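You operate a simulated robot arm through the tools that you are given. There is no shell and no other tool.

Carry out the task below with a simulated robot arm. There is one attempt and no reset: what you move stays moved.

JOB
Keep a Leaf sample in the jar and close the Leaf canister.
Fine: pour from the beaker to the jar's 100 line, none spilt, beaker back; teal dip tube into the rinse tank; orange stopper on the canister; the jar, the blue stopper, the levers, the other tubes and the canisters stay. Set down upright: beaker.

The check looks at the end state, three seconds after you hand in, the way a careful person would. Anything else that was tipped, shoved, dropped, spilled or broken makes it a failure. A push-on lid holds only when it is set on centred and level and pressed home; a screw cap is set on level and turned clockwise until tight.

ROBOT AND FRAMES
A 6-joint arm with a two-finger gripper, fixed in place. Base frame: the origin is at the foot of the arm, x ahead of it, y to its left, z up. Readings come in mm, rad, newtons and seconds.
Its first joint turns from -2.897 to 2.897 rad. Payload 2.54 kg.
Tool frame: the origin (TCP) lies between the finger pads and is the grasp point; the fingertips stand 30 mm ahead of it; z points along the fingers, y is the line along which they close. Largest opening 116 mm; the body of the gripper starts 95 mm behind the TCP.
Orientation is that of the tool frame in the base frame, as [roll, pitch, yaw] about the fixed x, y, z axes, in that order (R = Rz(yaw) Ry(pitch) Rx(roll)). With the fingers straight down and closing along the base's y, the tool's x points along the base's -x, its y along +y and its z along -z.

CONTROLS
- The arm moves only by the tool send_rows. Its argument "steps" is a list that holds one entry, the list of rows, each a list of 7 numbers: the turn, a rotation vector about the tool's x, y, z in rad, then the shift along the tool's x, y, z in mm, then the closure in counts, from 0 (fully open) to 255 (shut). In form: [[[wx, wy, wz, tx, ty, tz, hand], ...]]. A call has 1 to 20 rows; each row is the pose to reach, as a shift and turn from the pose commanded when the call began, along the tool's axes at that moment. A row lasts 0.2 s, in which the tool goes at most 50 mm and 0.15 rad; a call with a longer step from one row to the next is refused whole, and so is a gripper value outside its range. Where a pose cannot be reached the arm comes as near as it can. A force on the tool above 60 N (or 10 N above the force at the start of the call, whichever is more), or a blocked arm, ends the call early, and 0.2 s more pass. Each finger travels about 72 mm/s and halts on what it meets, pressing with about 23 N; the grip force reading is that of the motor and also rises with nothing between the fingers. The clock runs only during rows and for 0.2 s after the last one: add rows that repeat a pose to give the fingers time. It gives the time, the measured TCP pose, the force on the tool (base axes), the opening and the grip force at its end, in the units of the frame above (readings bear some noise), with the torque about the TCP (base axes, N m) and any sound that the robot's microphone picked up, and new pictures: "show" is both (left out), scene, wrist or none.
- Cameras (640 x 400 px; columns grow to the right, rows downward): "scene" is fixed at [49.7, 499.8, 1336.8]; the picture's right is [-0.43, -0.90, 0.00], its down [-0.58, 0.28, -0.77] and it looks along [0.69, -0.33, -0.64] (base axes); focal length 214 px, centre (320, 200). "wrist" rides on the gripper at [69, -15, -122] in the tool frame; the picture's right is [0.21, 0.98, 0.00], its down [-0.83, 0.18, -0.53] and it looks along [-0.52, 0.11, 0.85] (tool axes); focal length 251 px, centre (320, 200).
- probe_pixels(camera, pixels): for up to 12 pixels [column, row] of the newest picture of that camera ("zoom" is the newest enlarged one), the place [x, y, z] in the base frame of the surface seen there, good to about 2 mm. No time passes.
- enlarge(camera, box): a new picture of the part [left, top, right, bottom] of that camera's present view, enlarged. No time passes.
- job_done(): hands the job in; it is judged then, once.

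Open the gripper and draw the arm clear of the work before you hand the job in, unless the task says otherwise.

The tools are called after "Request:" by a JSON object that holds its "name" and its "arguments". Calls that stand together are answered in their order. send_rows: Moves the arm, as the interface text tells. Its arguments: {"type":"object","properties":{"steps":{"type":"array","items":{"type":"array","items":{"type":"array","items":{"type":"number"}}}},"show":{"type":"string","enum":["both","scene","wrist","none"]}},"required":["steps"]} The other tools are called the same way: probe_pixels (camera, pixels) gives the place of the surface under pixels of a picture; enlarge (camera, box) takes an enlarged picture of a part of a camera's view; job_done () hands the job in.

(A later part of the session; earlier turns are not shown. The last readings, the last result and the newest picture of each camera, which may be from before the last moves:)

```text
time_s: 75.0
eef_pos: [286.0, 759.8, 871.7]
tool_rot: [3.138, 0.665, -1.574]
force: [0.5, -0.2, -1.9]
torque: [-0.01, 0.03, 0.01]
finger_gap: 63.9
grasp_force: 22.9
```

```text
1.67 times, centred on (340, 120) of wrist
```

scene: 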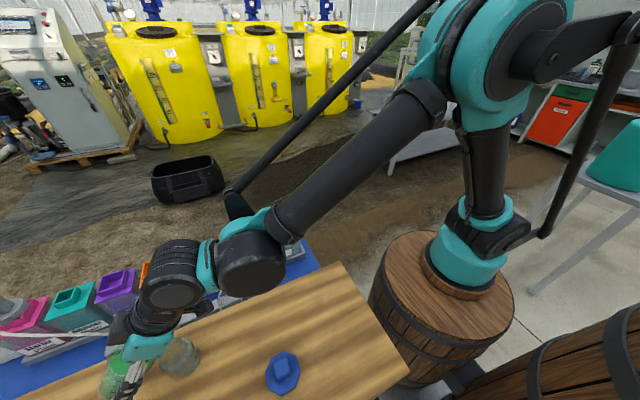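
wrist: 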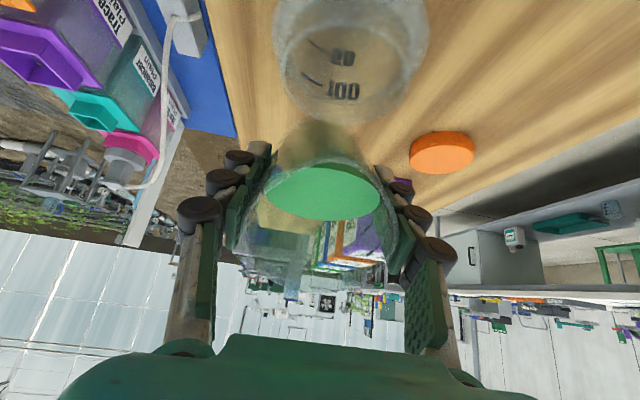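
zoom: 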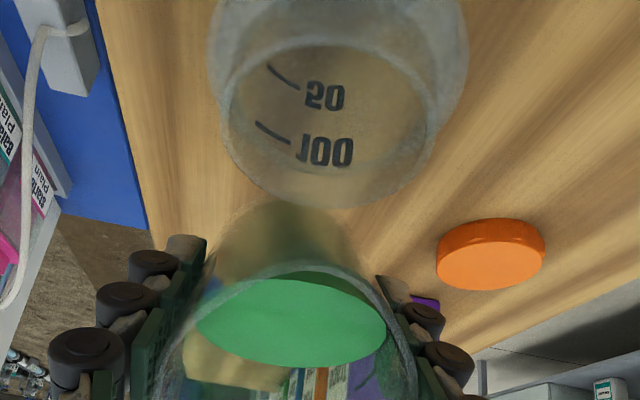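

The wrist camera now sees the jar's 50/100 marks and the beaker lip. I zoom in on the lip to see exactly where the spout tip lies relative to the jar mouth.

Request:
{"name": "enlarge", "arguments": {"camera": "wrist", "box": [260, 90, 400, 210]}}

Request:
{"name": "probe_pixels", "arguments": {"camera": "zoom", "pixels": [[200, 270], [250, 245], [300, 235], [350, 240], [400, 265], [270, 238], [325, 235], [300, 300], [375, 250], [225, 255], [300, 240], [350, 245]]}}

```text
3.33 times, centred on (330, 150) of wrist
```

zoom: 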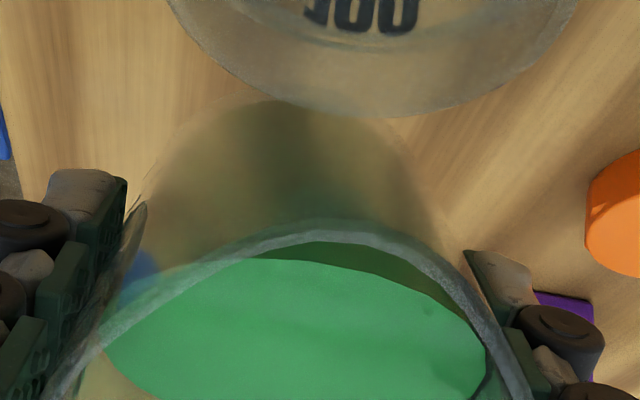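

```text
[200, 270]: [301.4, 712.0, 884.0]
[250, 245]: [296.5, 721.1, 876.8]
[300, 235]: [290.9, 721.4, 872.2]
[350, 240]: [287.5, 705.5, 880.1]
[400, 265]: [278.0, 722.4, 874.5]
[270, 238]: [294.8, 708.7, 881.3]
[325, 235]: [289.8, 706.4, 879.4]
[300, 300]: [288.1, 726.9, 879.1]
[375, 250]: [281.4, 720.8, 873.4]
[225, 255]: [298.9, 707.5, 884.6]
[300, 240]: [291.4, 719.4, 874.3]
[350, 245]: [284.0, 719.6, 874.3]
```

The spout tip is at ≈(288.5, 705.5, 880), 27 mm above the rim and inside the mouth's footprint. I tilt slowly to 46° about the tip and hold a second to start the pour.

Request:
{"name": "send_rows", "arguments": {"steps": [[[0, -0.01745, 0, -0.72, 0, -0.67, 255], [0, -0.0349, 0, -1.43, 0, -1.35, 255], [0, -0.05236, 0, -2.12, 0, -2.05, 255], [0, -0.0698, 0, -2.81, 0, -2.75, 255], [0, -0.0873, 0, -3.48, 0, -3.47, 255], [0, -0.1047, 0, -4.14, 0, -4.2, 255], [0, -0.1222, 0, -4.79, 0, -4.94, 255], [0, -0.1396, 0, -5.42, 0, -5.69, 255], [0, -0.1396, 0, -5.42, 0, -5.69, 255], [0, -0.1396, 0, -5.42, 0, -5.69, 255]]], "show": "both"}}

Request:
{"name": "enlarge", "arguments": {"camera": "wrist", "box": [220, 0, 460, 240]}}

Request:
{"name": "enlarge", "arguments": {"camera": "scene", "box": [100, 300, 240, 395]}}

```text
time_s: 77.2
eef_pos: [285.3, 760.7, 879.5]
tool_rot: [3.139, 0.804, -1.573]
force: [-0.6, 0.2, -1.5]
torque: [-0.03, 0.04, 0.01]
finger_gap: 64.0
grasp_force: 22.8
```

scene: 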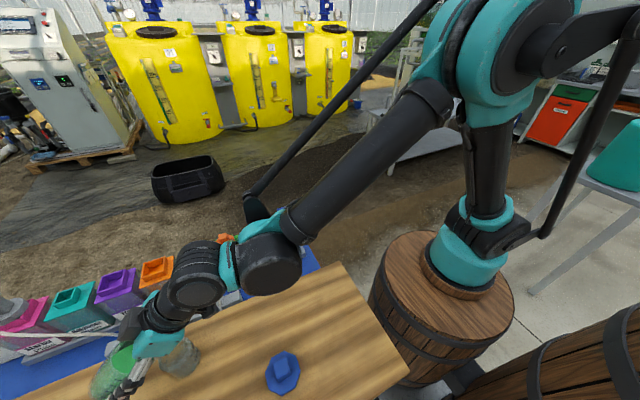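
wrist: 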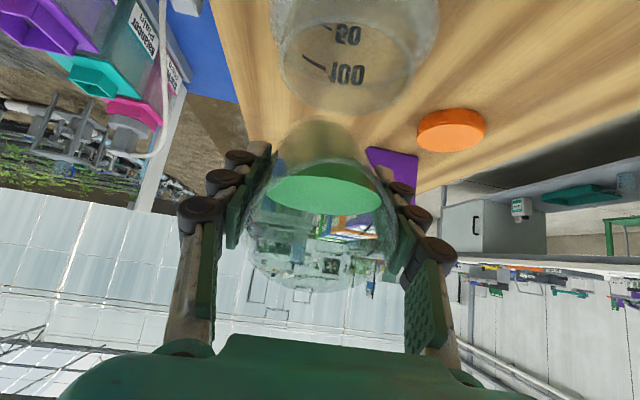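

```text
1.67 times, centred on (340, 120) of wrist
```

zoom: 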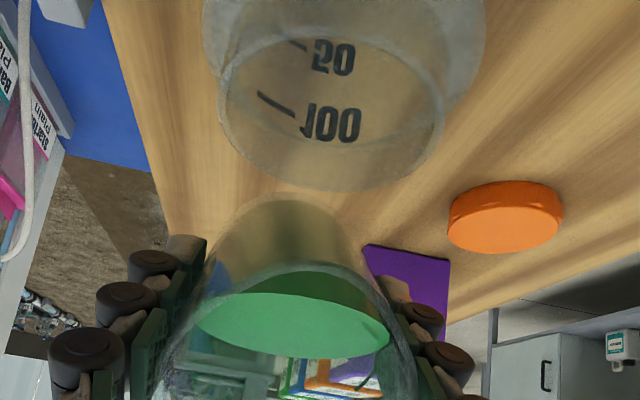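

```text
4.21 times, centred on (170, 348) of scene
```

zoom: 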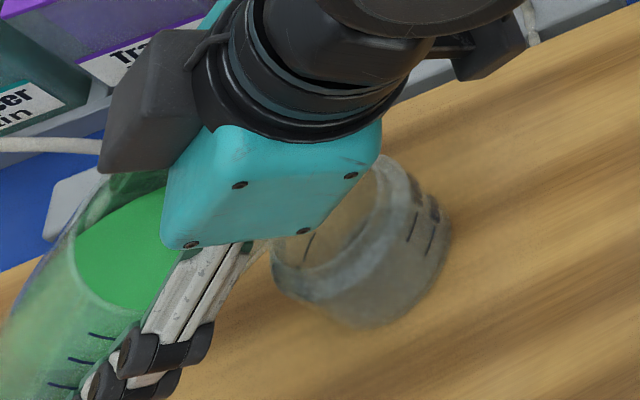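

At 46° nothing has poured yet; the liquid edge is just below the lip. I tilt on slowly to 50° about the tip and hold.

Request:
{"name": "send_rows", "arguments": {"steps": [[[0, -0.01745, 0, -0.72, 0, -0.67, 255], [0, -0.0349, 0, -1.43, 0, -1.35, 255], [0, -0.05236, 0, -2.12, 0, -2.05, 255], [0, -0.0698, 0, -2.81, 0, -2.75, 255], [0, -0.0698, 0, -2.81, 0, -2.75, 255], [0, -0.0698, 0, -2.81, 0, -2.75, 255]]], "show": "both"}}

Request:
{"name": "enlarge", "arguments": {"camera": "wrist", "box": [220, 0, 460, 240]}}

Request:
{"name": "enlarge", "arguments": {"camera": "scene", "box": [100, 300, 240, 395]}}

```text
time_s: 78.6
eef_pos: [285.2, 759.7, 882.9]
tool_rot: [3.139, 0.875, -1.573]
force: [-0.5, -1.0, -2.6]
torque: [-0.04, -0.02, 0.01]
finger_gap: 63.6
grasp_force: 22.9
```

scene: 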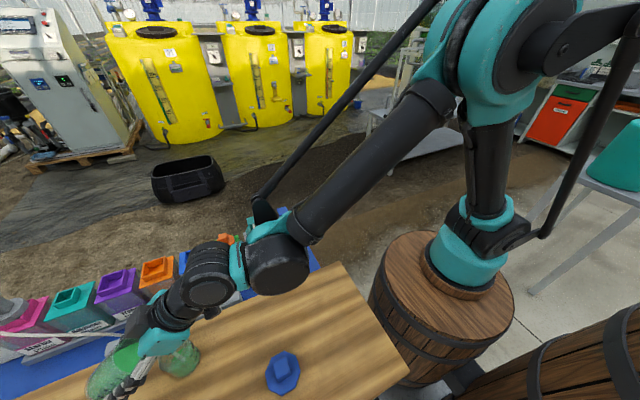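
wrist: 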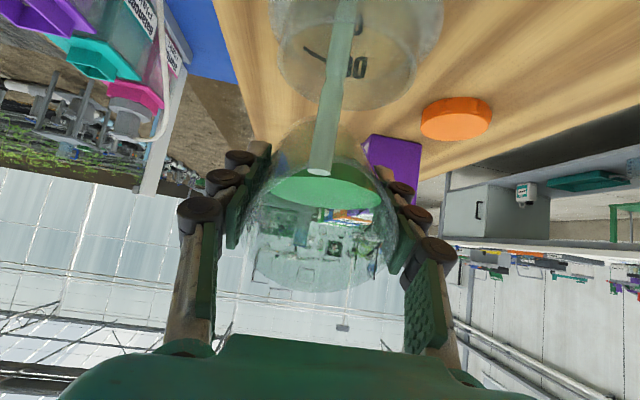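

```text
1.67 times, centred on (340, 120) of wrist
```

zoom: 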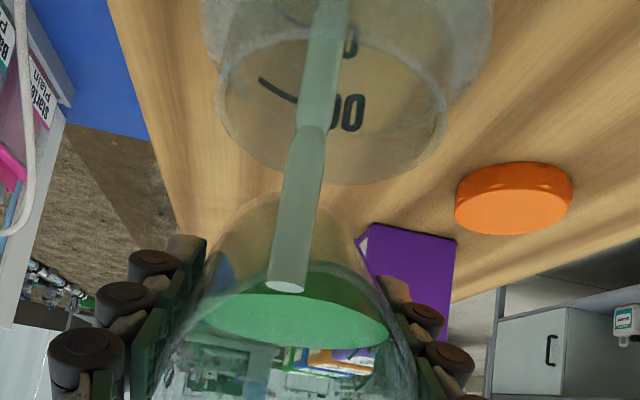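

```text
4.21 times, centred on (170, 348) of scene
```

zoom: 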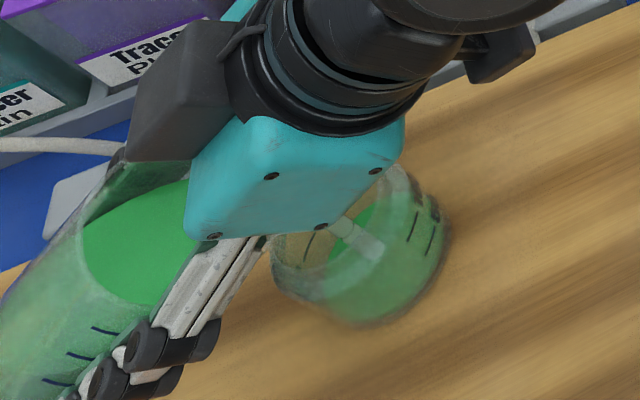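

The stream is flowing into the jar and green is collecting. I probe the liquid surface in the jar from the scene zoom.

Request:
{"name": "probe_pixels", "arguments": {"camera": "zoom", "pixels": [[370, 218], [385, 215], [375, 228], [335, 260], [320, 270], [390, 200], [345, 255], [365, 262]]}}

```text
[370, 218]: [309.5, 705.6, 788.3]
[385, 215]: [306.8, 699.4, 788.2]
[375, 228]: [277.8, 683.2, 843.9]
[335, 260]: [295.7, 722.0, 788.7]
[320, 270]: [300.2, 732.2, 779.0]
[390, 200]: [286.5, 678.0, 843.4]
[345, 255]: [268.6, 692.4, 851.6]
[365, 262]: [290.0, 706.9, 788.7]
```

Jar level is z≈788.5 (≈13 mL). I hold this tilt for 1 s to see how the flow settles.

Request:
{"name": "send_rows", "arguments": {"steps": [[[0, 0, 0, 0, 0, 0, 255], [0, 0, 0, 0, 0, 0, 255], [0, 0, 0, 0, 0, 0, 255], [0, 0, 0, 0, 0, 0, 255]]], "show": "both"}}

Request:
{"name": "enlarge", "arguments": {"camera": "wrist", "box": [220, 0, 460, 240]}}

Request:
{"name": "enlarge", "arguments": {"camera": "scene", "box": [100, 300, 240, 395]}}

Request:
{"name": "probe_pixels", "arguments": {"camera": "zoom", "pixels": [[370, 218], [385, 215], [335, 260], [365, 262], [350, 270], [380, 222], [330, 255]]}}

```text
time_s: 79.6
eef_pos: [284.1, 760.0, 882.7]
tool_rot: [3.14, 0.873, -1.572]
force: [0.0, 0.4, -1.7]
torque: [-0.02, 0.0, 0.02]
finger_gap: 64.0
grasp_force: 23.0
```

scene: 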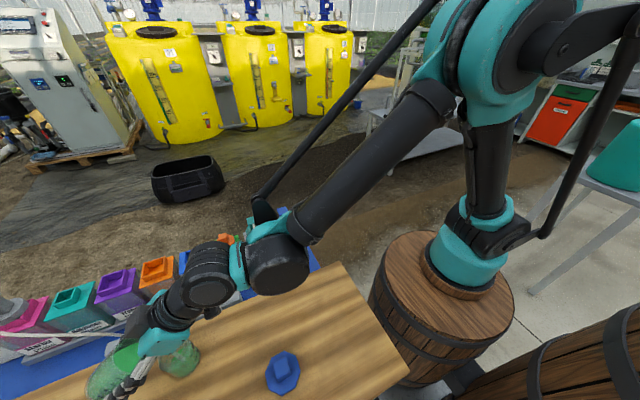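
wrist: 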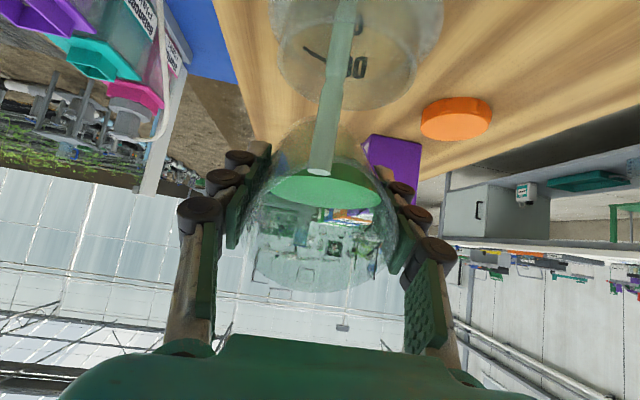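

```text
1.67 times, centred on (340, 120) of wrist
```

zoom: 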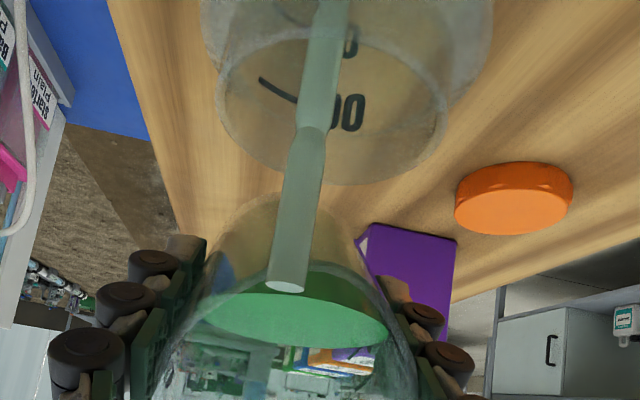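

```text
4.21 times, centred on (170, 348) of scene
```

zoom: 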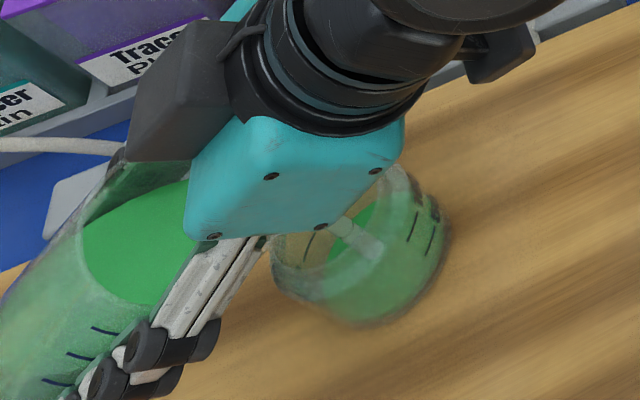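

```text
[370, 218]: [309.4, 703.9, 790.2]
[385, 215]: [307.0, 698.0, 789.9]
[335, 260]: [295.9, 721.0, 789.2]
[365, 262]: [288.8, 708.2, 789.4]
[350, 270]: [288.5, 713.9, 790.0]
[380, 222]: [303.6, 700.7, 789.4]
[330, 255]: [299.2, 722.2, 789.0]
```

Level 789.6 (≈15 mL) and slowing at 50°. I tilt on 6° at 0.6° per row (to 56°), pivoting about the tip, then hold briefly.

Request:
{"name": "send_rows", "arguments": {"steps": [[[0, -0.0105, 0, -0.435, 0, -0.401, 255], [0, -0.021, 0, -0.865, 0, -0.807, 255], [0, -0.0314, 0, -1.287, 0, -1.214, 255], [0, -0.0419, 0, -1.71, 0, -1.628, 255], [0, -0.0524, 0, -2.127, 0, -2.047, 255], [0, -0.0628, 0, -2.536, 0, -2.467, 255], [0, -0.0733, 0, -2.945, 0, -2.895, 255], [0, -0.0838, 0, -3.349, 0, -3.327, 255], [0, -0.0942, 0, -3.744, 0, -3.759, 255], [0, -0.1047, 0, -4.14, 0, -4.2, 255], [0, -0.1047, 0, -4.14, 0, -4.2, 255], [0, -0.1047, 0, -4.14, 0, -4.2, 255]]], "show": "both"}}

Request:
{"name": "enlarge", "arguments": {"camera": "wrist", "box": [220, 0, 460, 240]}}

Request:
{"name": "enlarge", "arguments": {"camera": "scene", "box": [100, 300, 240, 395]}}

Request:
{"name": "probe_pixels", "arguments": {"camera": "zoom", "pixels": [[370, 218], [385, 215], [335, 260], [365, 262], [350, 270], [380, 222], [330, 255]]}}

```text
time_s: 82.2
eef_pos: [284.3, 760.4, 888.7]
tool_rot: [3.14, 0.98, -1.573]
force: [0.1, 0.6, -0.4]
torque: [0.01, -0.02, 0.01]
finger_gap: 64.0
grasp_force: 23.1
```

scene: 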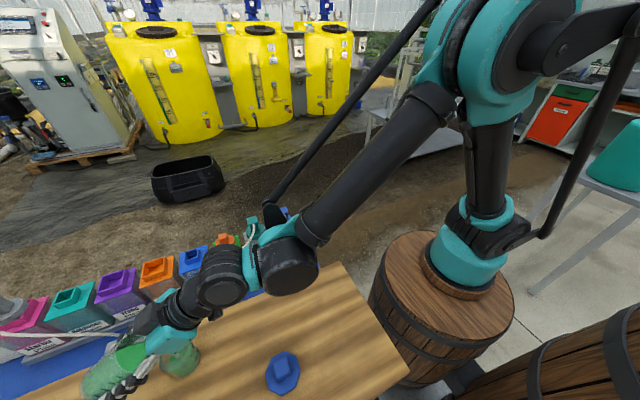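
wrist: 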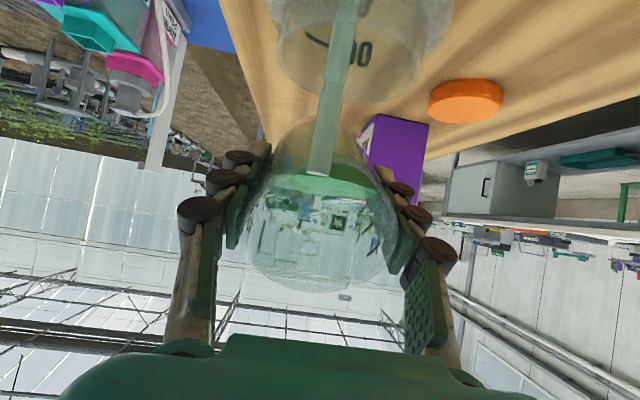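

```text
1.67 times, centred on (340, 120) of wrist
```

zoom: 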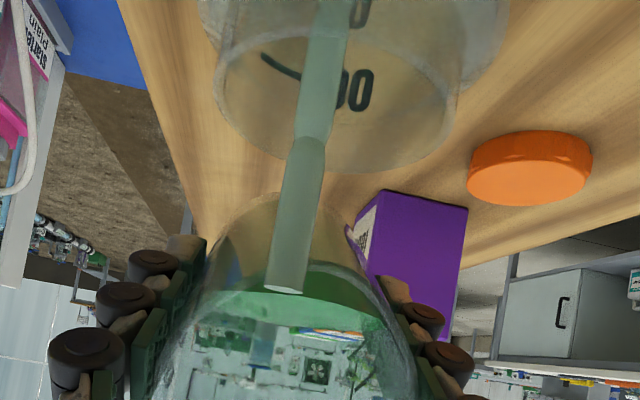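

```text
4.21 times, centred on (170, 348) of scene
```

zoom: 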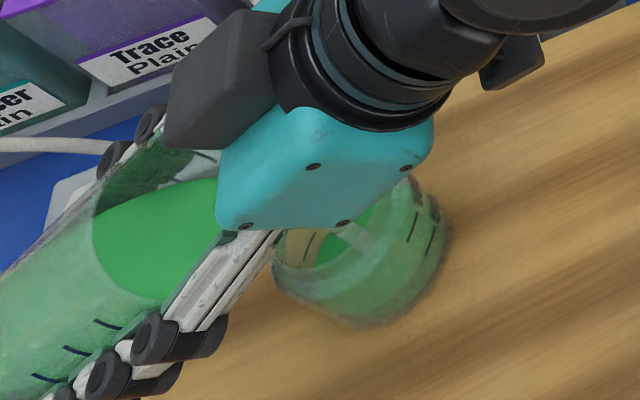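

```text
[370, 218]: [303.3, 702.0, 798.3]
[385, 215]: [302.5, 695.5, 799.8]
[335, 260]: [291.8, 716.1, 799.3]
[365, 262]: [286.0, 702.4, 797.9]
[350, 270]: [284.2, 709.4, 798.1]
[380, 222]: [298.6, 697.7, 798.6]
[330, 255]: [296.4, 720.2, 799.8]
```

Level 798.8 (≈36 mL). I continue another 6° (to 62°) the same way.

Request:
{"name": "send_rows", "arguments": {"steps": [[[0, -0.0105, 0, -0.435, 0, -0.401, 255], [0, -0.021, 0, -0.865, 0, -0.807, 255], [0, -0.0314, 0, -1.287, 0, -1.214, 255], [0, -0.0419, 0, -1.71, 0, -1.628, 255], [0, -0.0524, 0, -2.127, 0, -2.047, 255], [0, -0.0628, 0, -2.536, 0, -2.467, 255], [0, -0.0733, 0, -2.945, 0, -2.895, 255], [0, -0.0838, 0, -3.349, 0, -3.327, 255], [0, -0.0942, 0, -3.744, 0, -3.759, 255], [0, -0.1047, 0, -4.14, 0, -4.2, 255], [0, -0.1047, 0, -4.14, 0, -4.2, 255], [0, -0.1047, 0, -4.14, 0, -4.2, 255]]], "show": "both"}}

Request:
{"name": "enlarge", "arguments": {"camera": "wrist", "box": [220, 0, 460, 240]}}

Request:
{"name": "enlarge", "arguments": {"camera": "scene", "box": [100, 300, 240, 395]}}

Request:
{"name": "probe_pixels", "arguments": {"camera": "zoom", "pixels": [[370, 218], [385, 215], [335, 260], [365, 262], [350, 270], [380, 222], [330, 255]]}}

```text
time_s: 84.8
eef_pos: [285.2, 757.8, 895.1]
tool_rot: [3.14, 1.083, -1.572]
force: [-0.2, -0.5, -1.4]
torque: [0.01, -0.02, 0.01]
finger_gap: 63.9
grasp_force: 22.9
```

scene: 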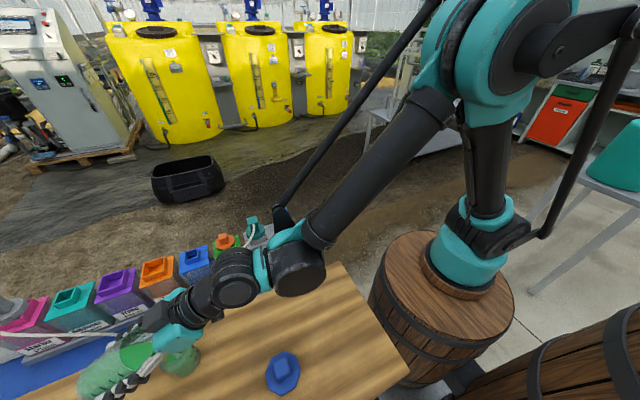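
wrist: 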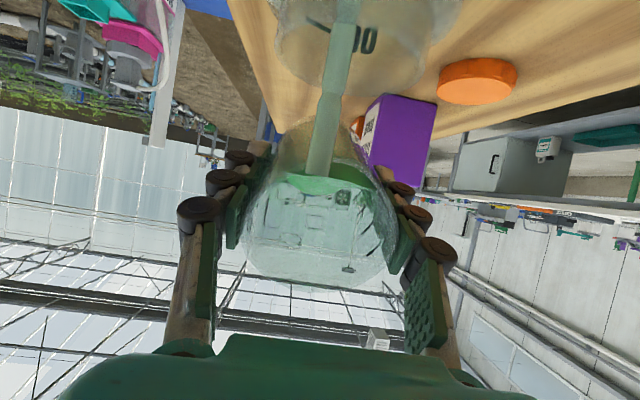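

```text
1.67 times, centred on (340, 120) of wrist
```

zoom: 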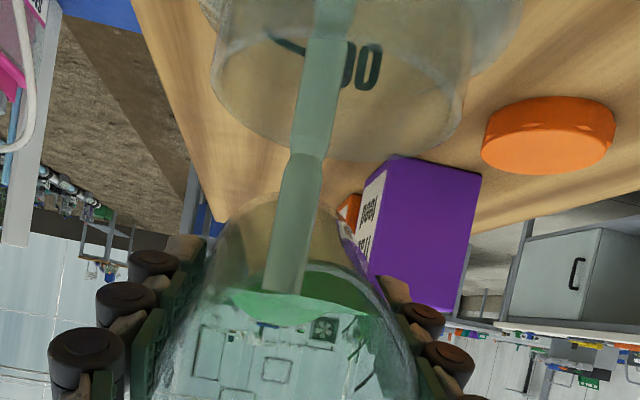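

```text
4.21 times, centred on (170, 348) of scene
```

zoom: 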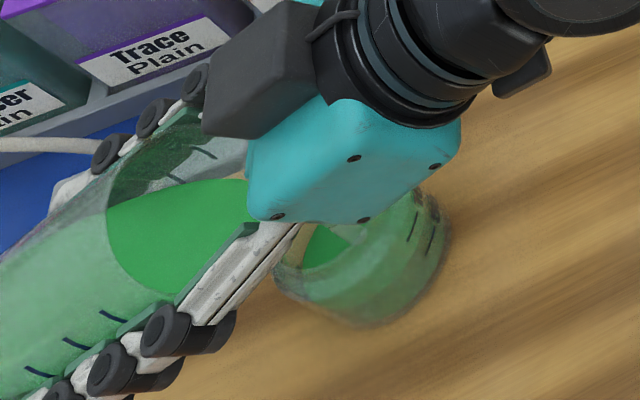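

```text
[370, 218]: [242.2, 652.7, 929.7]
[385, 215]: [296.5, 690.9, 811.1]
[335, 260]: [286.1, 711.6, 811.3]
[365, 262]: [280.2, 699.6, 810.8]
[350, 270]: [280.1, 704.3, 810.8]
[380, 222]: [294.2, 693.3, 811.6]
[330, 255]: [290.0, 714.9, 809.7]
```

Level 811.0 (≈63 mL). I go 3° more (to 65°) and hold about 1 s to let the flow settle before measuring.

Request:
{"name": "send_rows", "arguments": {"steps": [[[0, -0.0105, 0, -0.435, 0, -0.401, 255], [0, -0.021, 0, -0.865, 0, -0.807, 255], [0, -0.0314, 0, -1.287, 0, -1.214, 255], [0, -0.0419, 0, -1.71, 0, -1.628, 255], [0, -0.0524, 0, -2.127, 0, -2.047, 255], [0, -0.0524, 0, -2.127, 0, -2.047, 255], [0, -0.0524, 0, -2.127, 0, -2.047, 255], [0, -0.0524, 0, -2.127, 0, -2.047, 255], [0, -0.0524, 0, -2.127, 0, -2.047, 255]]], "show": "both"}}

Request:
{"name": "enlarge", "arguments": {"camera": "wrist", "box": [220, 0, 460, 240]}}

Request:
{"name": "enlarge", "arguments": {"camera": "scene", "box": [100, 300, 240, 395]}}

Request:
{"name": "probe_pixels", "arguments": {"camera": "zoom", "pixels": [[345, 240], [385, 215], [335, 260], [365, 262], [350, 270], [380, 240], [330, 255], [325, 240]]}}

```text
time_s: 86.8
eef_pos: [285.2, 757.1, 898.7]
tool_rot: [3.139, 1.136, -1.574]
force: [0.4, -0.4, -0.5]
torque: [-0.02, 0.02, -0.01]
finger_gap: 64.1
grasp_force: 22.9
```

scene: 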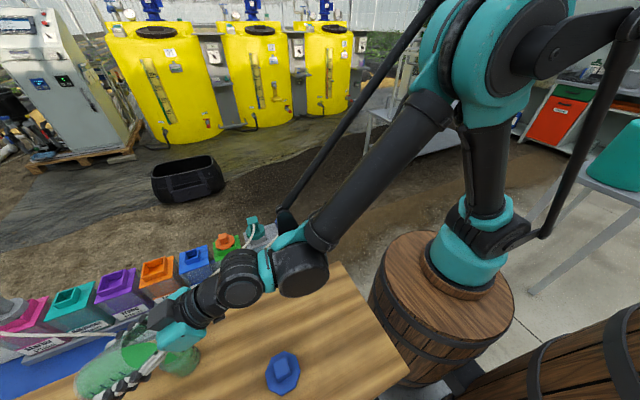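
wrist: 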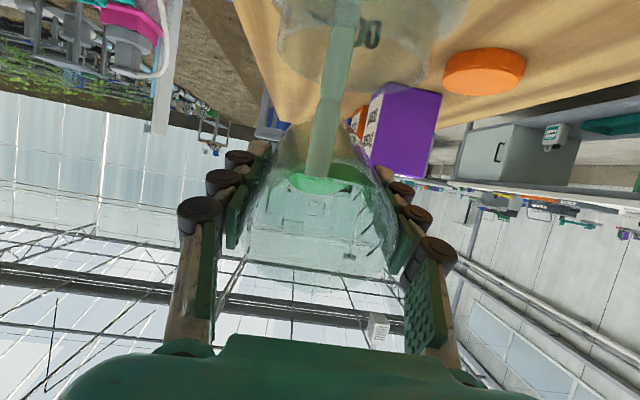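

```text
1.67 times, centred on (340, 120) of wrist
```

zoom: 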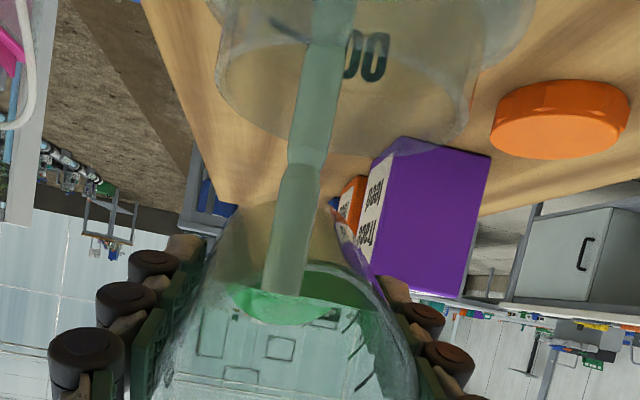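

```text
4.21 times, centred on (170, 348) of scene
```

zoom: 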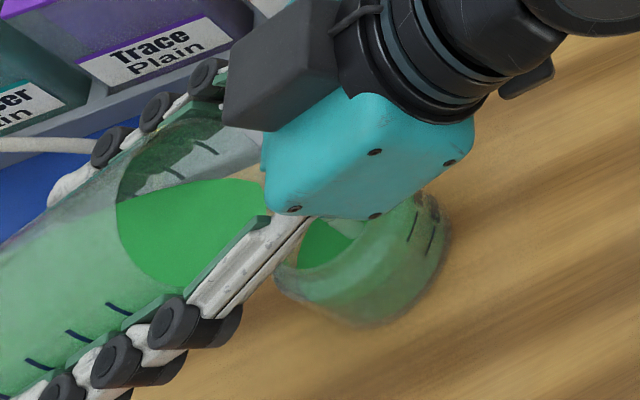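

```text
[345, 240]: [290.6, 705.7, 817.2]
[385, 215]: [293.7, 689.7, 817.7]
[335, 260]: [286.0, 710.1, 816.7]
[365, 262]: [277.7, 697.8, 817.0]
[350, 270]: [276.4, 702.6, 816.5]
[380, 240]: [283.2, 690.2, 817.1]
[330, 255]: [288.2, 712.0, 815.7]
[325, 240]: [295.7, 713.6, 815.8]
```

Level 816.8 (≈76 mL), still trickling. I hold 1 s more to measure the residual flow.

Request:
{"name": "send_rows", "arguments": {"steps": [[[0, 0, 0, 0, 0, 0, 255], [0, 0, 0, 0, 0, 0, 255], [0, 0, 0, 0, 0, 0, 255], [0, 0, 0, 0, 0, 0, 255]]], "show": "none"}}

Request:
{"name": "enlarge", "arguments": {"camera": "scene", "box": [100, 300, 240, 395]}}

Request:
{"name": "probe_pixels", "arguments": {"camera": "zoom", "pixels": [[345, 240], [385, 215], [335, 260], [365, 262], [350, 270], [380, 240], [330, 255], [325, 240]]}}

```text
time_s: 87.8
eef_pos: [286.9, 758.0, 898.0]
tool_rot: [3.141, 1.136, -1.575]
force: [0.1, -0.6, -0.9]
torque: [-0.04, -0.01, 0.0]
finger_gap: 64.0
grasp_force: 23.4
```

```text
4.21 times, centred on (170, 348) of scene
```

zoom: 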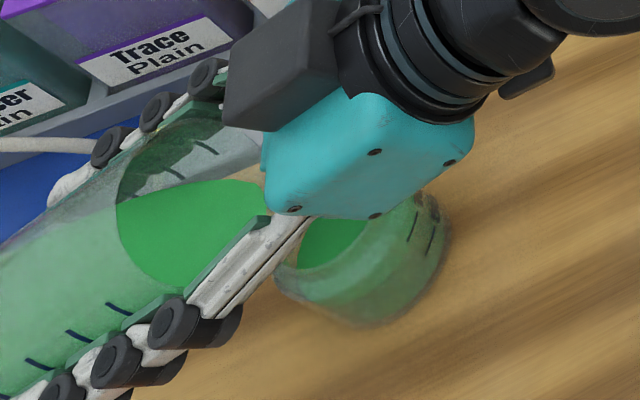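

```text
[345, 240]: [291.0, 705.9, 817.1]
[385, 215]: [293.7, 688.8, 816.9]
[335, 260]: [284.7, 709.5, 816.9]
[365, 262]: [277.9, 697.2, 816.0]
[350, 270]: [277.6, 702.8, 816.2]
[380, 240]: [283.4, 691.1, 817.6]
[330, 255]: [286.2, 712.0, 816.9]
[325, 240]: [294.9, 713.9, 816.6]
```

Settled at 816.8 (≈75.7 mL). About 24 mL more needed, ~4 mL/°; I tilt 4° more (to 69°) and let it settle.

Request:
{"name": "send_rows", "arguments": {"steps": [[[0, -0.0105, 0, -0.435, 0, -0.401, 255], [0, -0.021, 0, -0.865, 0, -0.807, 255], [0, -0.0314, 0, -1.287, 0, -1.214, 255], [0, -0.0419, 0, -1.71, 0, -1.628, 255], [0, -0.0524, 0, -2.127, 0, -2.047, 255], [0, -0.0628, 0, -2.536, 0, -2.467, 255], [0, -0.0698, 0, -2.81, 0, -2.75, 255], [0, -0.0698, 0, -2.81, 0, -2.75, 255], [0, -0.0698, 0, -2.81, 0, -2.75, 255], [0, -0.0698, 0, -2.81, 0, -2.75, 255], [0, -0.0698, 0, -2.81, 0, -2.75, 255], [0, -0.0698, 0, -2.81, 0, -2.75, 255]]], "show": "both"}}

Request:
{"name": "enlarge", "arguments": {"camera": "wrist", "box": [220, 0, 460, 240]}}

Request:
{"name": "enlarge", "arguments": {"camera": "scene", "box": [100, 300, 240, 395]}}

Request:
{"name": "probe_pixels", "arguments": {"camera": "zoom", "pixels": [[345, 240], [335, 235], [335, 260], [365, 262], [350, 270], [380, 240], [330, 255], [325, 240]]}}

```text
time_s: 90.4
eef_pos: [286.0, 756.9, 900.7]
tool_rot: [3.139, 1.207, -1.574]
force: [0.2, 0.3, -0.7]
torque: [0.03, 0.02, 0.0]
finger_gap: 64.0
grasp_force: 23.2
```

scene: 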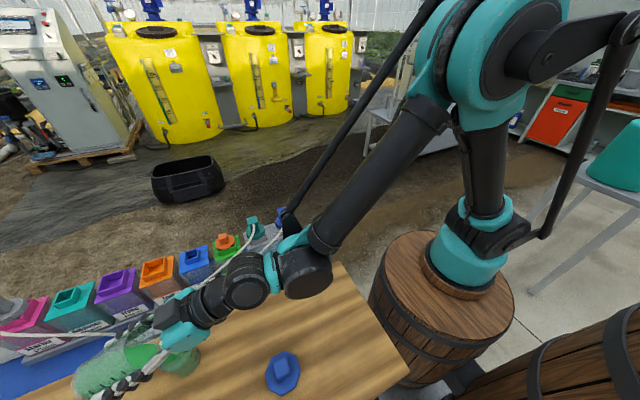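
wrist: 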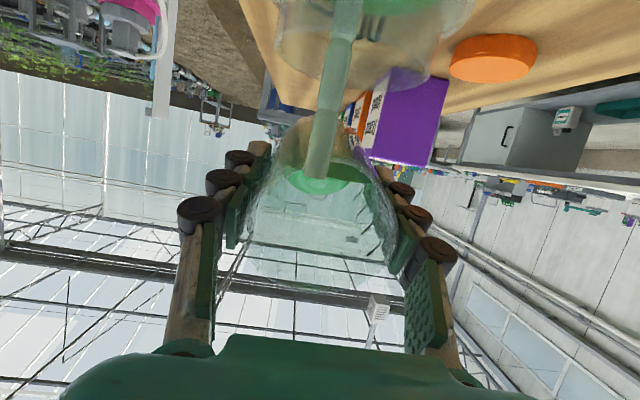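

```text
1.67 times, centred on (340, 120) of wrist
```

zoom: 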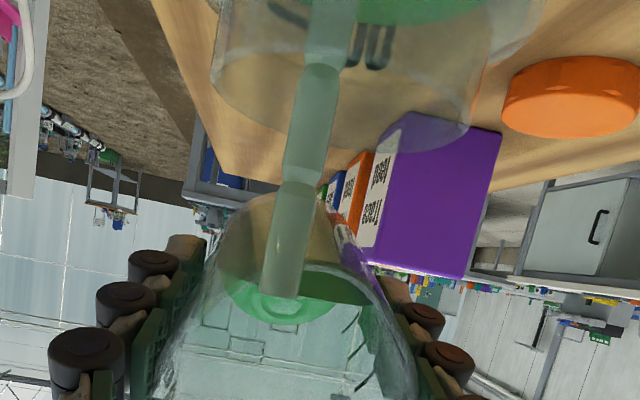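

```text
4.21 times, centred on (170, 348) of scene
```

zoom: 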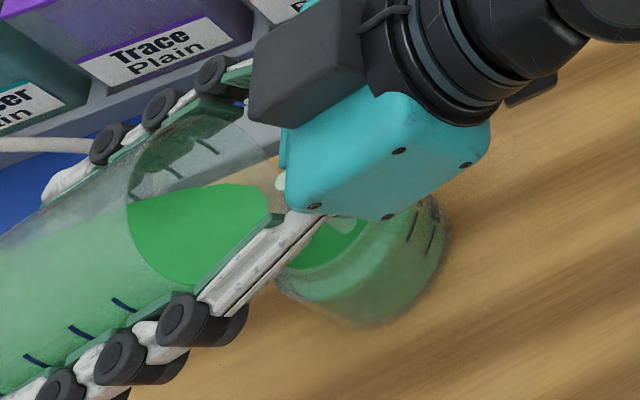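

```text
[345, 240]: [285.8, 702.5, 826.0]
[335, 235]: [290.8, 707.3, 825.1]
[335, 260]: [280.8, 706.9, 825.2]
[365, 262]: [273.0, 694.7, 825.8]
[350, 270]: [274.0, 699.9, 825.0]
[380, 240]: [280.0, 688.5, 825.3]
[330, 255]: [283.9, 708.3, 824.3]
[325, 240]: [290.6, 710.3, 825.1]
```

Level 825.2 (≈94 mL) with the stream thinning. I hold 0.6 s and re-measure.

Request:
{"name": "send_rows", "arguments": {"steps": [[[0, 0, 0, 0, 0, 0, 255], [0, 0, 0, 0, 0, 0, 255]]], "show": "none"}}

Request:
{"name": "enlarge", "arguments": {"camera": "scene", "box": [140, 320, 220, 380]}}

Request:
{"name": "probe_pixels", "arguments": {"camera": "zoom", "pixels": [[330, 200], [310, 230], [340, 240], [300, 215], [360, 220], [320, 250], [370, 260], [350, 215]]}}

```text
time_s: 91.0
eef_pos: [285.5, 756.8, 901.3]
tool_rot: [3.139, 1.204, -1.574]
force: [-0.2, -0.5, 0.0]
torque: [-0.01, -0.01, 0.0]
finger_gap: 64.0
grasp_force: 23.3
```

```text
6.67 times, centred on (180, 350) of scene
```

zoom: 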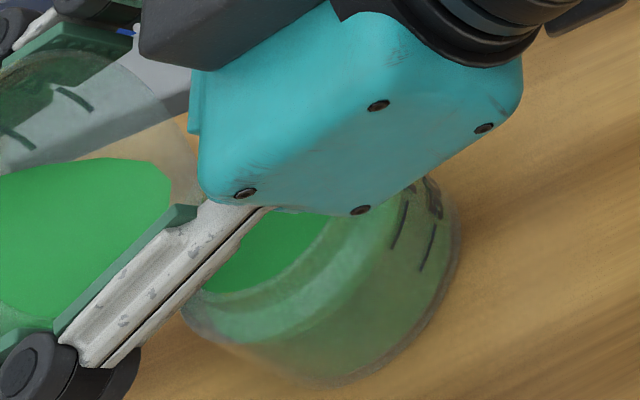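

```text
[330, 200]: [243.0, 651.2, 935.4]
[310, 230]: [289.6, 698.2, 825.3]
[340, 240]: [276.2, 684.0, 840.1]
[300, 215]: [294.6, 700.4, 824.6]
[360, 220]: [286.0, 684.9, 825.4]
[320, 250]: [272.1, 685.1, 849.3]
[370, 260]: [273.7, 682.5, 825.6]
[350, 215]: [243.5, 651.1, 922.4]
```

Settled at 825.3 (≈94.5 mL); the 100 line is at 827.8. I tilt 1.1° more and let it settle.

Request:
{"name": "send_rows", "arguments": {"steps": [[[0, -0.0105, 0, -0.435, 0, -0.401, 255], [0, -0.0192, 0, -0.79, 0, -0.737, 255], [0, -0.0192, 0, -0.79, 0, -0.737, 255], [0, -0.0192, 0, -0.79, 0, -0.737, 255], [0, -0.0192, 0, -0.79, 0, -0.737, 255], [0, -0.0192, 0, -0.79, 0, -0.737, 255], [0, -0.0192, 0, -0.79, 0, -0.737, 255], [0, -0.0192, 0, -0.79, 0, -0.737, 255]]], "show": "both"}}

Request:
{"name": "enlarge", "arguments": {"camera": "scene", "box": [140, 320, 220, 380]}}

Request:
{"name": "probe_pixels", "arguments": {"camera": "zoom", "pixels": [[290, 240], [310, 230], [280, 250], [300, 225], [365, 225], [260, 270], [370, 260], [270, 235]]}}

```text
time_s: 92.8
eef_pos: [284.5, 754.9, 901.9]
tool_rot: [3.139, 1.224, -1.574]
force: [-0.5, -0.8, -1.7]
torque: [-0.01, 0.0, 0.01]
finger_gap: 63.7
grasp_force: 23.0
```

scene: 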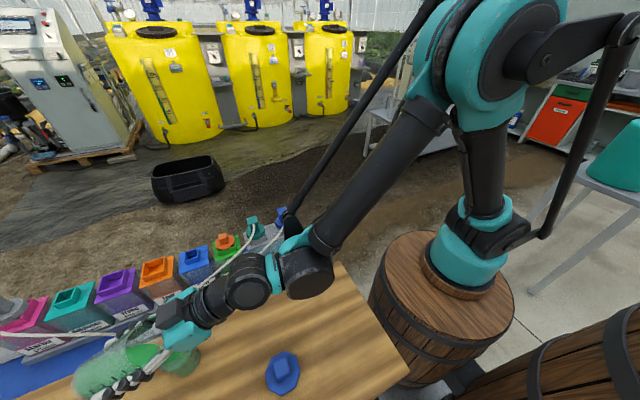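
wrist: 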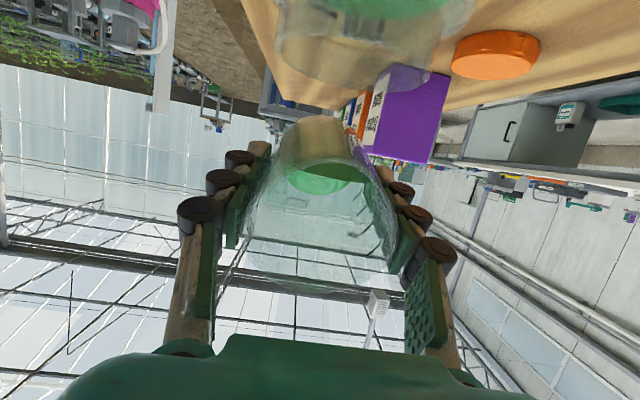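

```text
6.67 times, centred on (180, 350) of scene
```

zoom: 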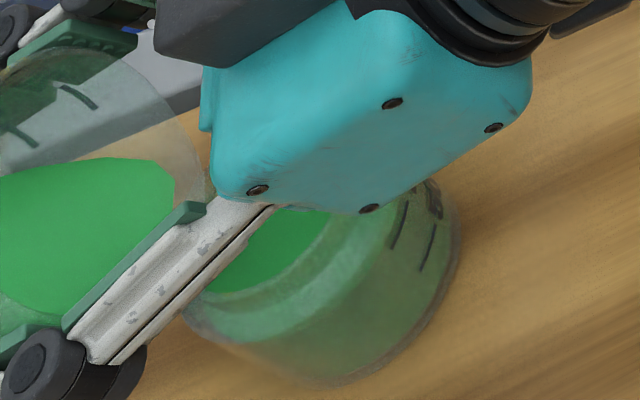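

```text
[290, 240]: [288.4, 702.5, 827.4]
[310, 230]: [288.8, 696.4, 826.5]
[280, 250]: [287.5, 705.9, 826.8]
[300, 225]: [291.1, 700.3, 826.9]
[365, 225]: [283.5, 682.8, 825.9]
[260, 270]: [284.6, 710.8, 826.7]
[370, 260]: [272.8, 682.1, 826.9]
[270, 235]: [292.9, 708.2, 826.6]
```

The stream has stopped at 826.7 (≈97.6 mL). One small extra 0.45° tilt should bring it to the line at 827.8.

Request:
{"name": "send_rows", "arguments": {"steps": [[[0, -0.008, 0, -0.332, 0, -0.305, 255], [0, -0.008, 0, -0.332, 0, -0.305, 255], [0, -0.008, 0, -0.332, 0, -0.305, 255], [0, -0.008, 0, -0.332, 0, -0.305, 255], [0, -0.008, 0, -0.332, 0, -0.305, 255], [0, -0.008, 0, -0.332, 0, -0.305, 255], [0, -0.008, 0, -0.332, 0, -0.305, 255]]], "show": "both"}}

Request:
{"name": "enlarge", "arguments": {"camera": "scene", "box": [140, 320, 220, 380]}}

Request:
{"name": "probe_pixels", "arguments": {"camera": "zoom", "pixels": [[290, 240], [310, 230], [280, 250], [300, 225], [365, 225], [260, 270], [370, 260], [270, 235]]}}

```text
time_s: 94.4
eef_pos: [287.1, 757.3, 902.0]
tool_rot: [3.14, 1.231, -1.575]
force: [0.2, -0.1, -0.5]
torque: [-0.02, 0.0, 0.01]
finger_gap: 63.9
grasp_force: 22.7
```

scene: 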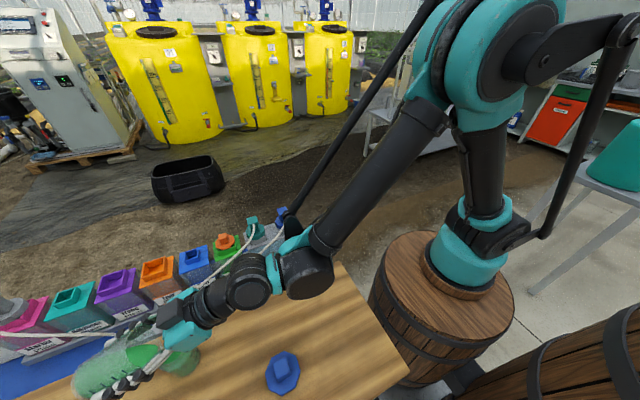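
wrist: 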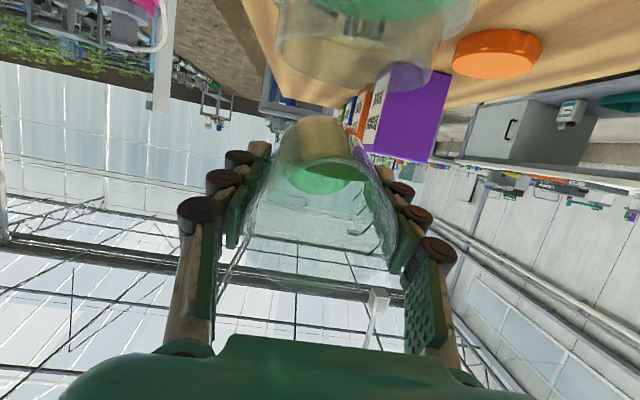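

```text
6.67 times, centred on (180, 350) of scene
```

zoom: 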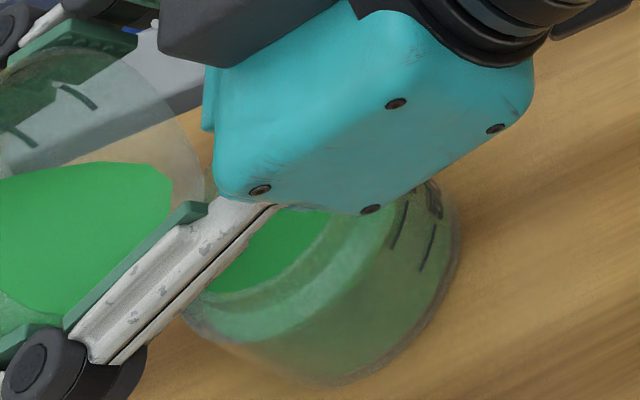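

```text
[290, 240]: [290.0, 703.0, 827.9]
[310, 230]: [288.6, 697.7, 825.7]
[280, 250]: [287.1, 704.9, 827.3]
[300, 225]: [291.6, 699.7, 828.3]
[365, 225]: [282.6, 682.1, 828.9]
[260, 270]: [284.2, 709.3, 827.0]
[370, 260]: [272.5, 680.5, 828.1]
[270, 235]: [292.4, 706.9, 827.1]
```

Level now averages ≈827.4 — at the 100 line. I tilt back about the spout tip to 30°, so any last drop falls in the jar.

Request:
{"name": "send_rows", "arguments": {"steps": [[[0, 0.05, 0, 2.127, 0, 1.847, 255], [0, 0.1, 0, 4.343, 0, 3.586, 255], [0, 0.15, 0, 6.644, 0, 5.212, 255], [0, 0.2, 0, 9.022, 0, 6.72, 255], [0, 0.25, 0, 11.473, 0, 8.108, 255], [0, 0.3, 0, 13.991, 0, 9.372, 255], [0, 0.35, 0, 16.569, 0, 10.508, 255], [0, 0.4, 0, 19.2, 0, 11.514, 255], [0, 0.45, 0, 21.878, 0, 12.388, 255], [0, 0.5, 0, 24.596, 0, 13.125, 255], [0, 0.55, 0, 27.348, 0, 13.727, 255], [0, 0.6, 0, 30.126, 0, 14.19, 255], [0, 0.65, 0, 32.925, 0, 14.514, 255], [0, 0.7082, 0, 36.196, 0, 14.714, 255], [0, 0.7082, 0, 36.196, 0, 14.714, 255]]], "show": "both"}}

Request:
{"name": "enlarge", "arguments": {"camera": "scene", "box": [80, 290, 240, 395]}}

```text
time_s: 97.6
eef_pos: [286.2, 759.2, 861.6]
tool_rot: [3.141, 0.524, -1.572]
force: [0.0, 0.4, -1.6]
torque: [-0.04, -0.03, 0.02]
finger_gap: 64.2
grasp_force: 23.0
```

scene: 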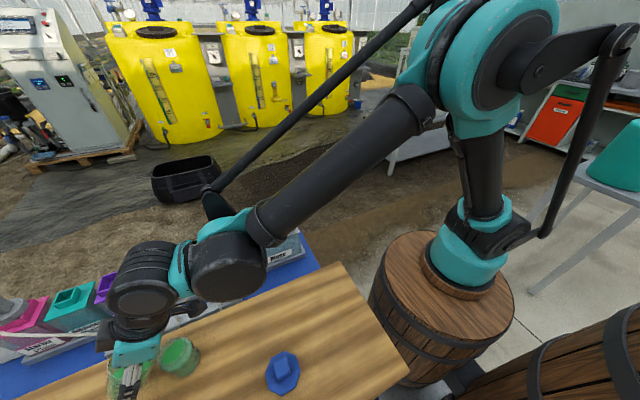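
wrist: 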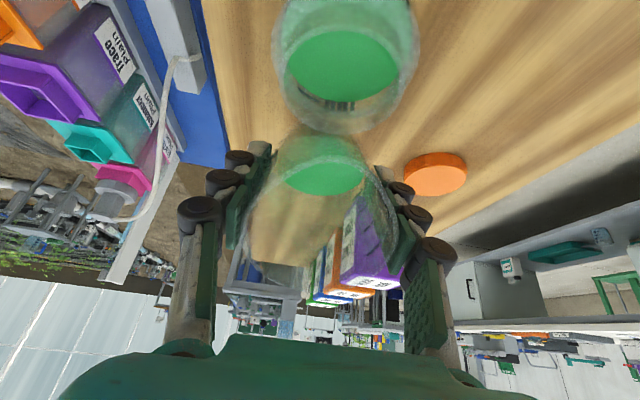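

```text
3.81 times, centred on (160, 342) of scene
```

zoom: 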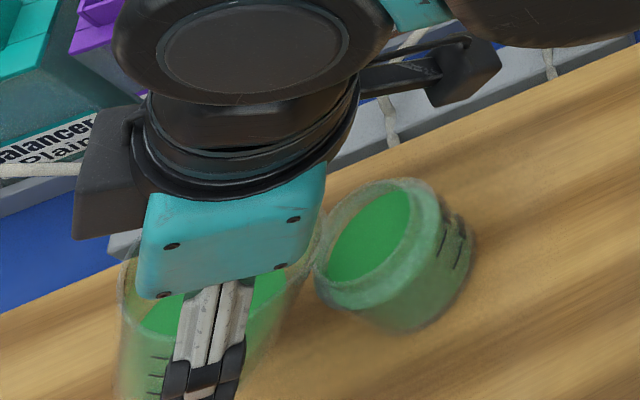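

The jar is clearly visible now. I measure its level and the 100 line again before leaving, in case of a top-up.

Request:
{"name": "enlarge", "arguments": {"camera": "scene", "box": [160, 332, 204, 378]}}

Request:
{"name": "probe_pixels", "arguments": {"camera": "zoom", "pixels": [[250, 150], [300, 120], [220, 200], [280, 180], [250, 220], [200, 230], [320, 160], [300, 200], [230, 170], [270, 130], [190, 210], [310, 140]]}}

Request:
{"name": "probe_pixels", "arguments": {"camera": "zoom", "pixels": [[426, 175], [423, 190], [420, 200], [416, 212], [462, 205], [458, 220], [430, 165], [425, 182], [421, 195], [418, 206]]}}

```text
8.70 times, centred on (182, 355) of scene
```

zoom: 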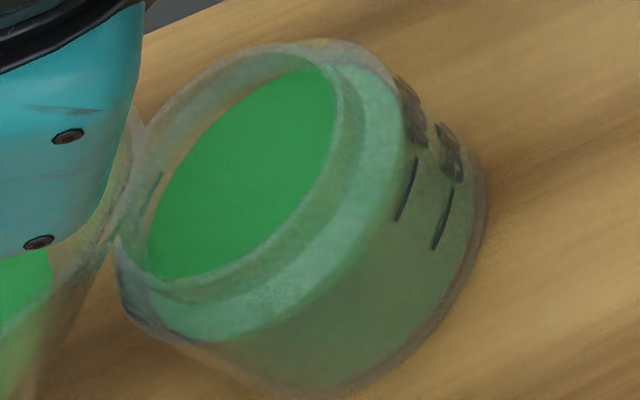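

```text
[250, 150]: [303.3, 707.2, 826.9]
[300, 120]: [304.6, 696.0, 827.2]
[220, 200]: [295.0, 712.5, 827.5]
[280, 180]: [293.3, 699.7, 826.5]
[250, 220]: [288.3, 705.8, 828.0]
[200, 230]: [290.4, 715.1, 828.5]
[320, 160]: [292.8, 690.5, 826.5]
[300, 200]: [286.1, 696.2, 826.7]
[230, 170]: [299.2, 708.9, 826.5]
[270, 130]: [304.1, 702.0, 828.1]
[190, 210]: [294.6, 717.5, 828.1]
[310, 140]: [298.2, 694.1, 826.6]
```

```text
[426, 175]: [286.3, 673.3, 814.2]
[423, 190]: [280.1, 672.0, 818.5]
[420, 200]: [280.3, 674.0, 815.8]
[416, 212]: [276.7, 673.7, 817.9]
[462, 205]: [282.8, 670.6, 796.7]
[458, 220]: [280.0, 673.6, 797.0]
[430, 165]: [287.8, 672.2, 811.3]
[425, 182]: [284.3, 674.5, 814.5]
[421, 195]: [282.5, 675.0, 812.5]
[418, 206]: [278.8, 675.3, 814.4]
```

My second probe set missed the strokes; I probe exactly on the two lines now.

Request:
{"name": "probe_pixels", "arguments": {"camera": "zoom", "pixels": [[415, 165], [411, 176], [408, 186], [405, 196], [401, 207], [398, 216], [449, 198], [446, 207], [442, 218], [438, 230], [435, 240]]}}

```text
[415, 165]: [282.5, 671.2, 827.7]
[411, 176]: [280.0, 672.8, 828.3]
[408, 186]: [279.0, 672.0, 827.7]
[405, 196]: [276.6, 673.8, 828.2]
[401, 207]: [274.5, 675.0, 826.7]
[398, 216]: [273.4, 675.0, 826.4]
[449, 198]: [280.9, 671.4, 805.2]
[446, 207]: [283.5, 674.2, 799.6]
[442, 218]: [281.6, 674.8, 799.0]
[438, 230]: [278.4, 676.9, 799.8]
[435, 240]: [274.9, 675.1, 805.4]
```

Level ≈827.2 vs line ≈827.6 — on the line. I rise 101 mm at the present tilt, then level the beaker gently.

Request:
{"name": "send_rows", "arguments": {"steps": [[[0, 0, 0, -2.6, 0, -4.4, 255], [0, 0, 0, -7.7, 0, -13.1, 255], [0, 0, 0, -15.4, 0, -26.1, 255], [0, 0, 0, -23.1, 0, -39.2, 255], [0, 0, 0, -30.8, 0, -52.2, 255], [0, 0, 0, -38.6, 0, -65.3, 255], [0, 0, 0, -45, 0, -76.2, 255], [0, 0, 0, -49.5, 0, -83.8, 255], [0, 0, 0, -51.4, 0, -87, 255], [0, 0.03, 0, -51.4, 0, -87, 255], [0, 0.08, 0, -51.4, 0, -87, 255], [0, 0.13, 0, -51.4, 0, -87, 255], [0, 0.18, 0, -51.4, 0, -87, 255], [0, 0.24, 0, -51.4, 0, -87, 255], [0, 0.3, 0, -51.4, 0, -87, 255], [0, 0.36, 0, -51.4, 0, -87, 255], [0, 0.42, 0, -51.4, 0, -87, 255], [0, 0.47, 0, -51.4, 0, -87, 255], [0, 0.51, 0, -51.4, 0, -87, 255], [0, 0.5236, 0, -51.4, 0, -87, 255]]], "show": "both"}}

```text
time_s: 101.8
eef_pos: [285.1, 758.0, 964.6]
tool_rot: [3.141, 0.0, -1.571]
force: [-0.7, 0.3, -1.0]
torque: [0.02, -0.03, -0.01]
finger_gap: 63.9
grasp_force: 23.0
```

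scene: 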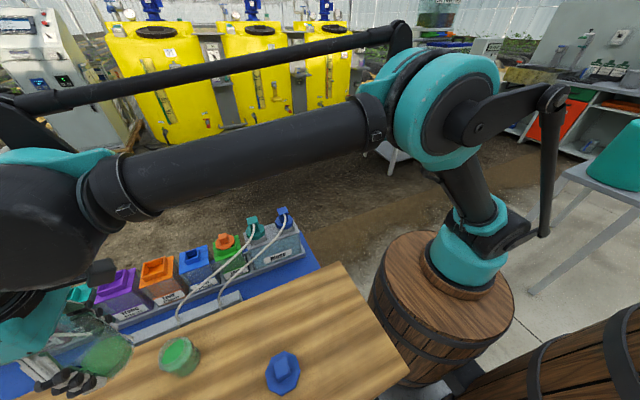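
wrist: 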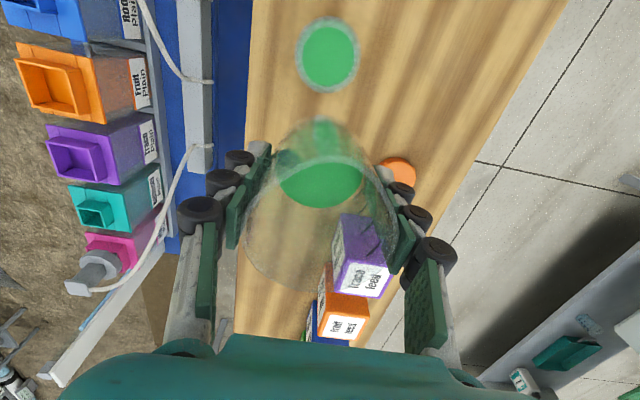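

The beaker is upright again with the table clean. I carry it back along the reversed path to above its original spot, turning the tool back 90°.

Request:
{"name": "send_rows", "arguments": {"steps": [[[0, 0, 0.0148, 3, 0, 0.3, 255], [0, 0, 0.0395, 8, -0.1, 0.7, 255], [0, 0, 0.079, 16, -0.2, 1.4, 255], [0, 0, 0.138, 28, -0.4, 2.4, 255], [0, 0, 0.2173, 44, -0.7, 3.7, 255], [0, 0, 0.3112, 63, -1, 5.4, 255], [0, 0, 0.41, 83, -1.3, 7, 255], [0, 0, 0.5088, 103, -1.6, 8.8, 255], [0, 0, 0.6076, 123, -1.9, 10.5, 255], [0, 0, 0.7064, 143, -2.2, 12.2, 255], [0, 0, 0.8052, 163, -2.6, 13.9, 255], [0, 0, 0.904, 183, -2.9, 15.6, 255], [0, 0, 1.0028, 203, -3.2, 17.3, 255], [0, 0, 1.1016, 223, -3.5, 19, 255], [0, 0, 1.2004, 243, -3.8, 20.7, 255], [0, 0, 1.2992, 263, -4.1, 22.4, 255], [0, 0, 1.393, 282, -4.4, 24, 255], [0, 0, 1.472, 298, -4.7, 25.4, 255], [0, 0, 1.5313, 310, -4.9, 26.4, 255], [0, 0, 1.5708, 318, -5, 27, 255]]], "show": "both"}}

```text
time_s: 106.0
eef_pos: [291.1, 440.5, 938.2]
tool_rot: [3.139, 0.001, 3.139]
force: [0.2, 0.7, -1.4]
torque: [0.01, 0.0, 0.02]
finger_gap: 63.8
grasp_force: 23.3
```

scene: 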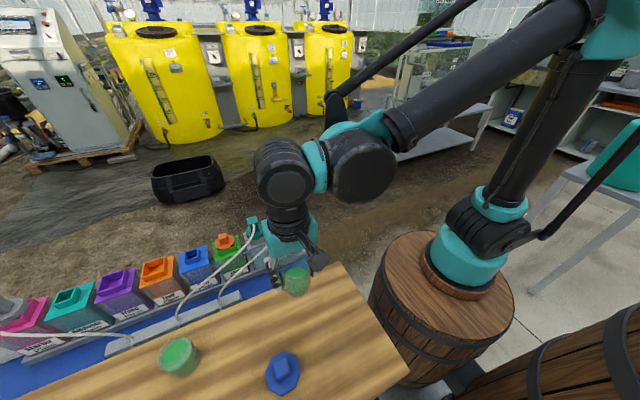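
wrist: 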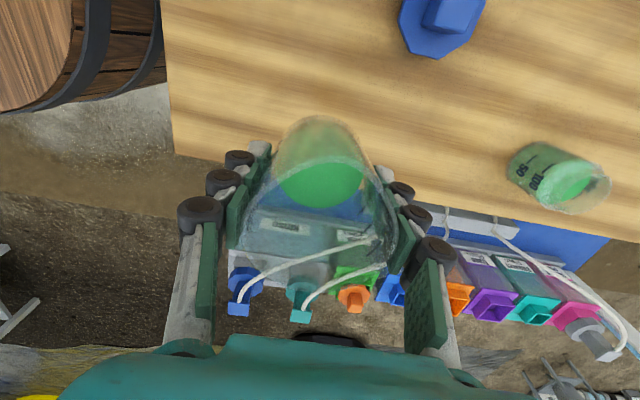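

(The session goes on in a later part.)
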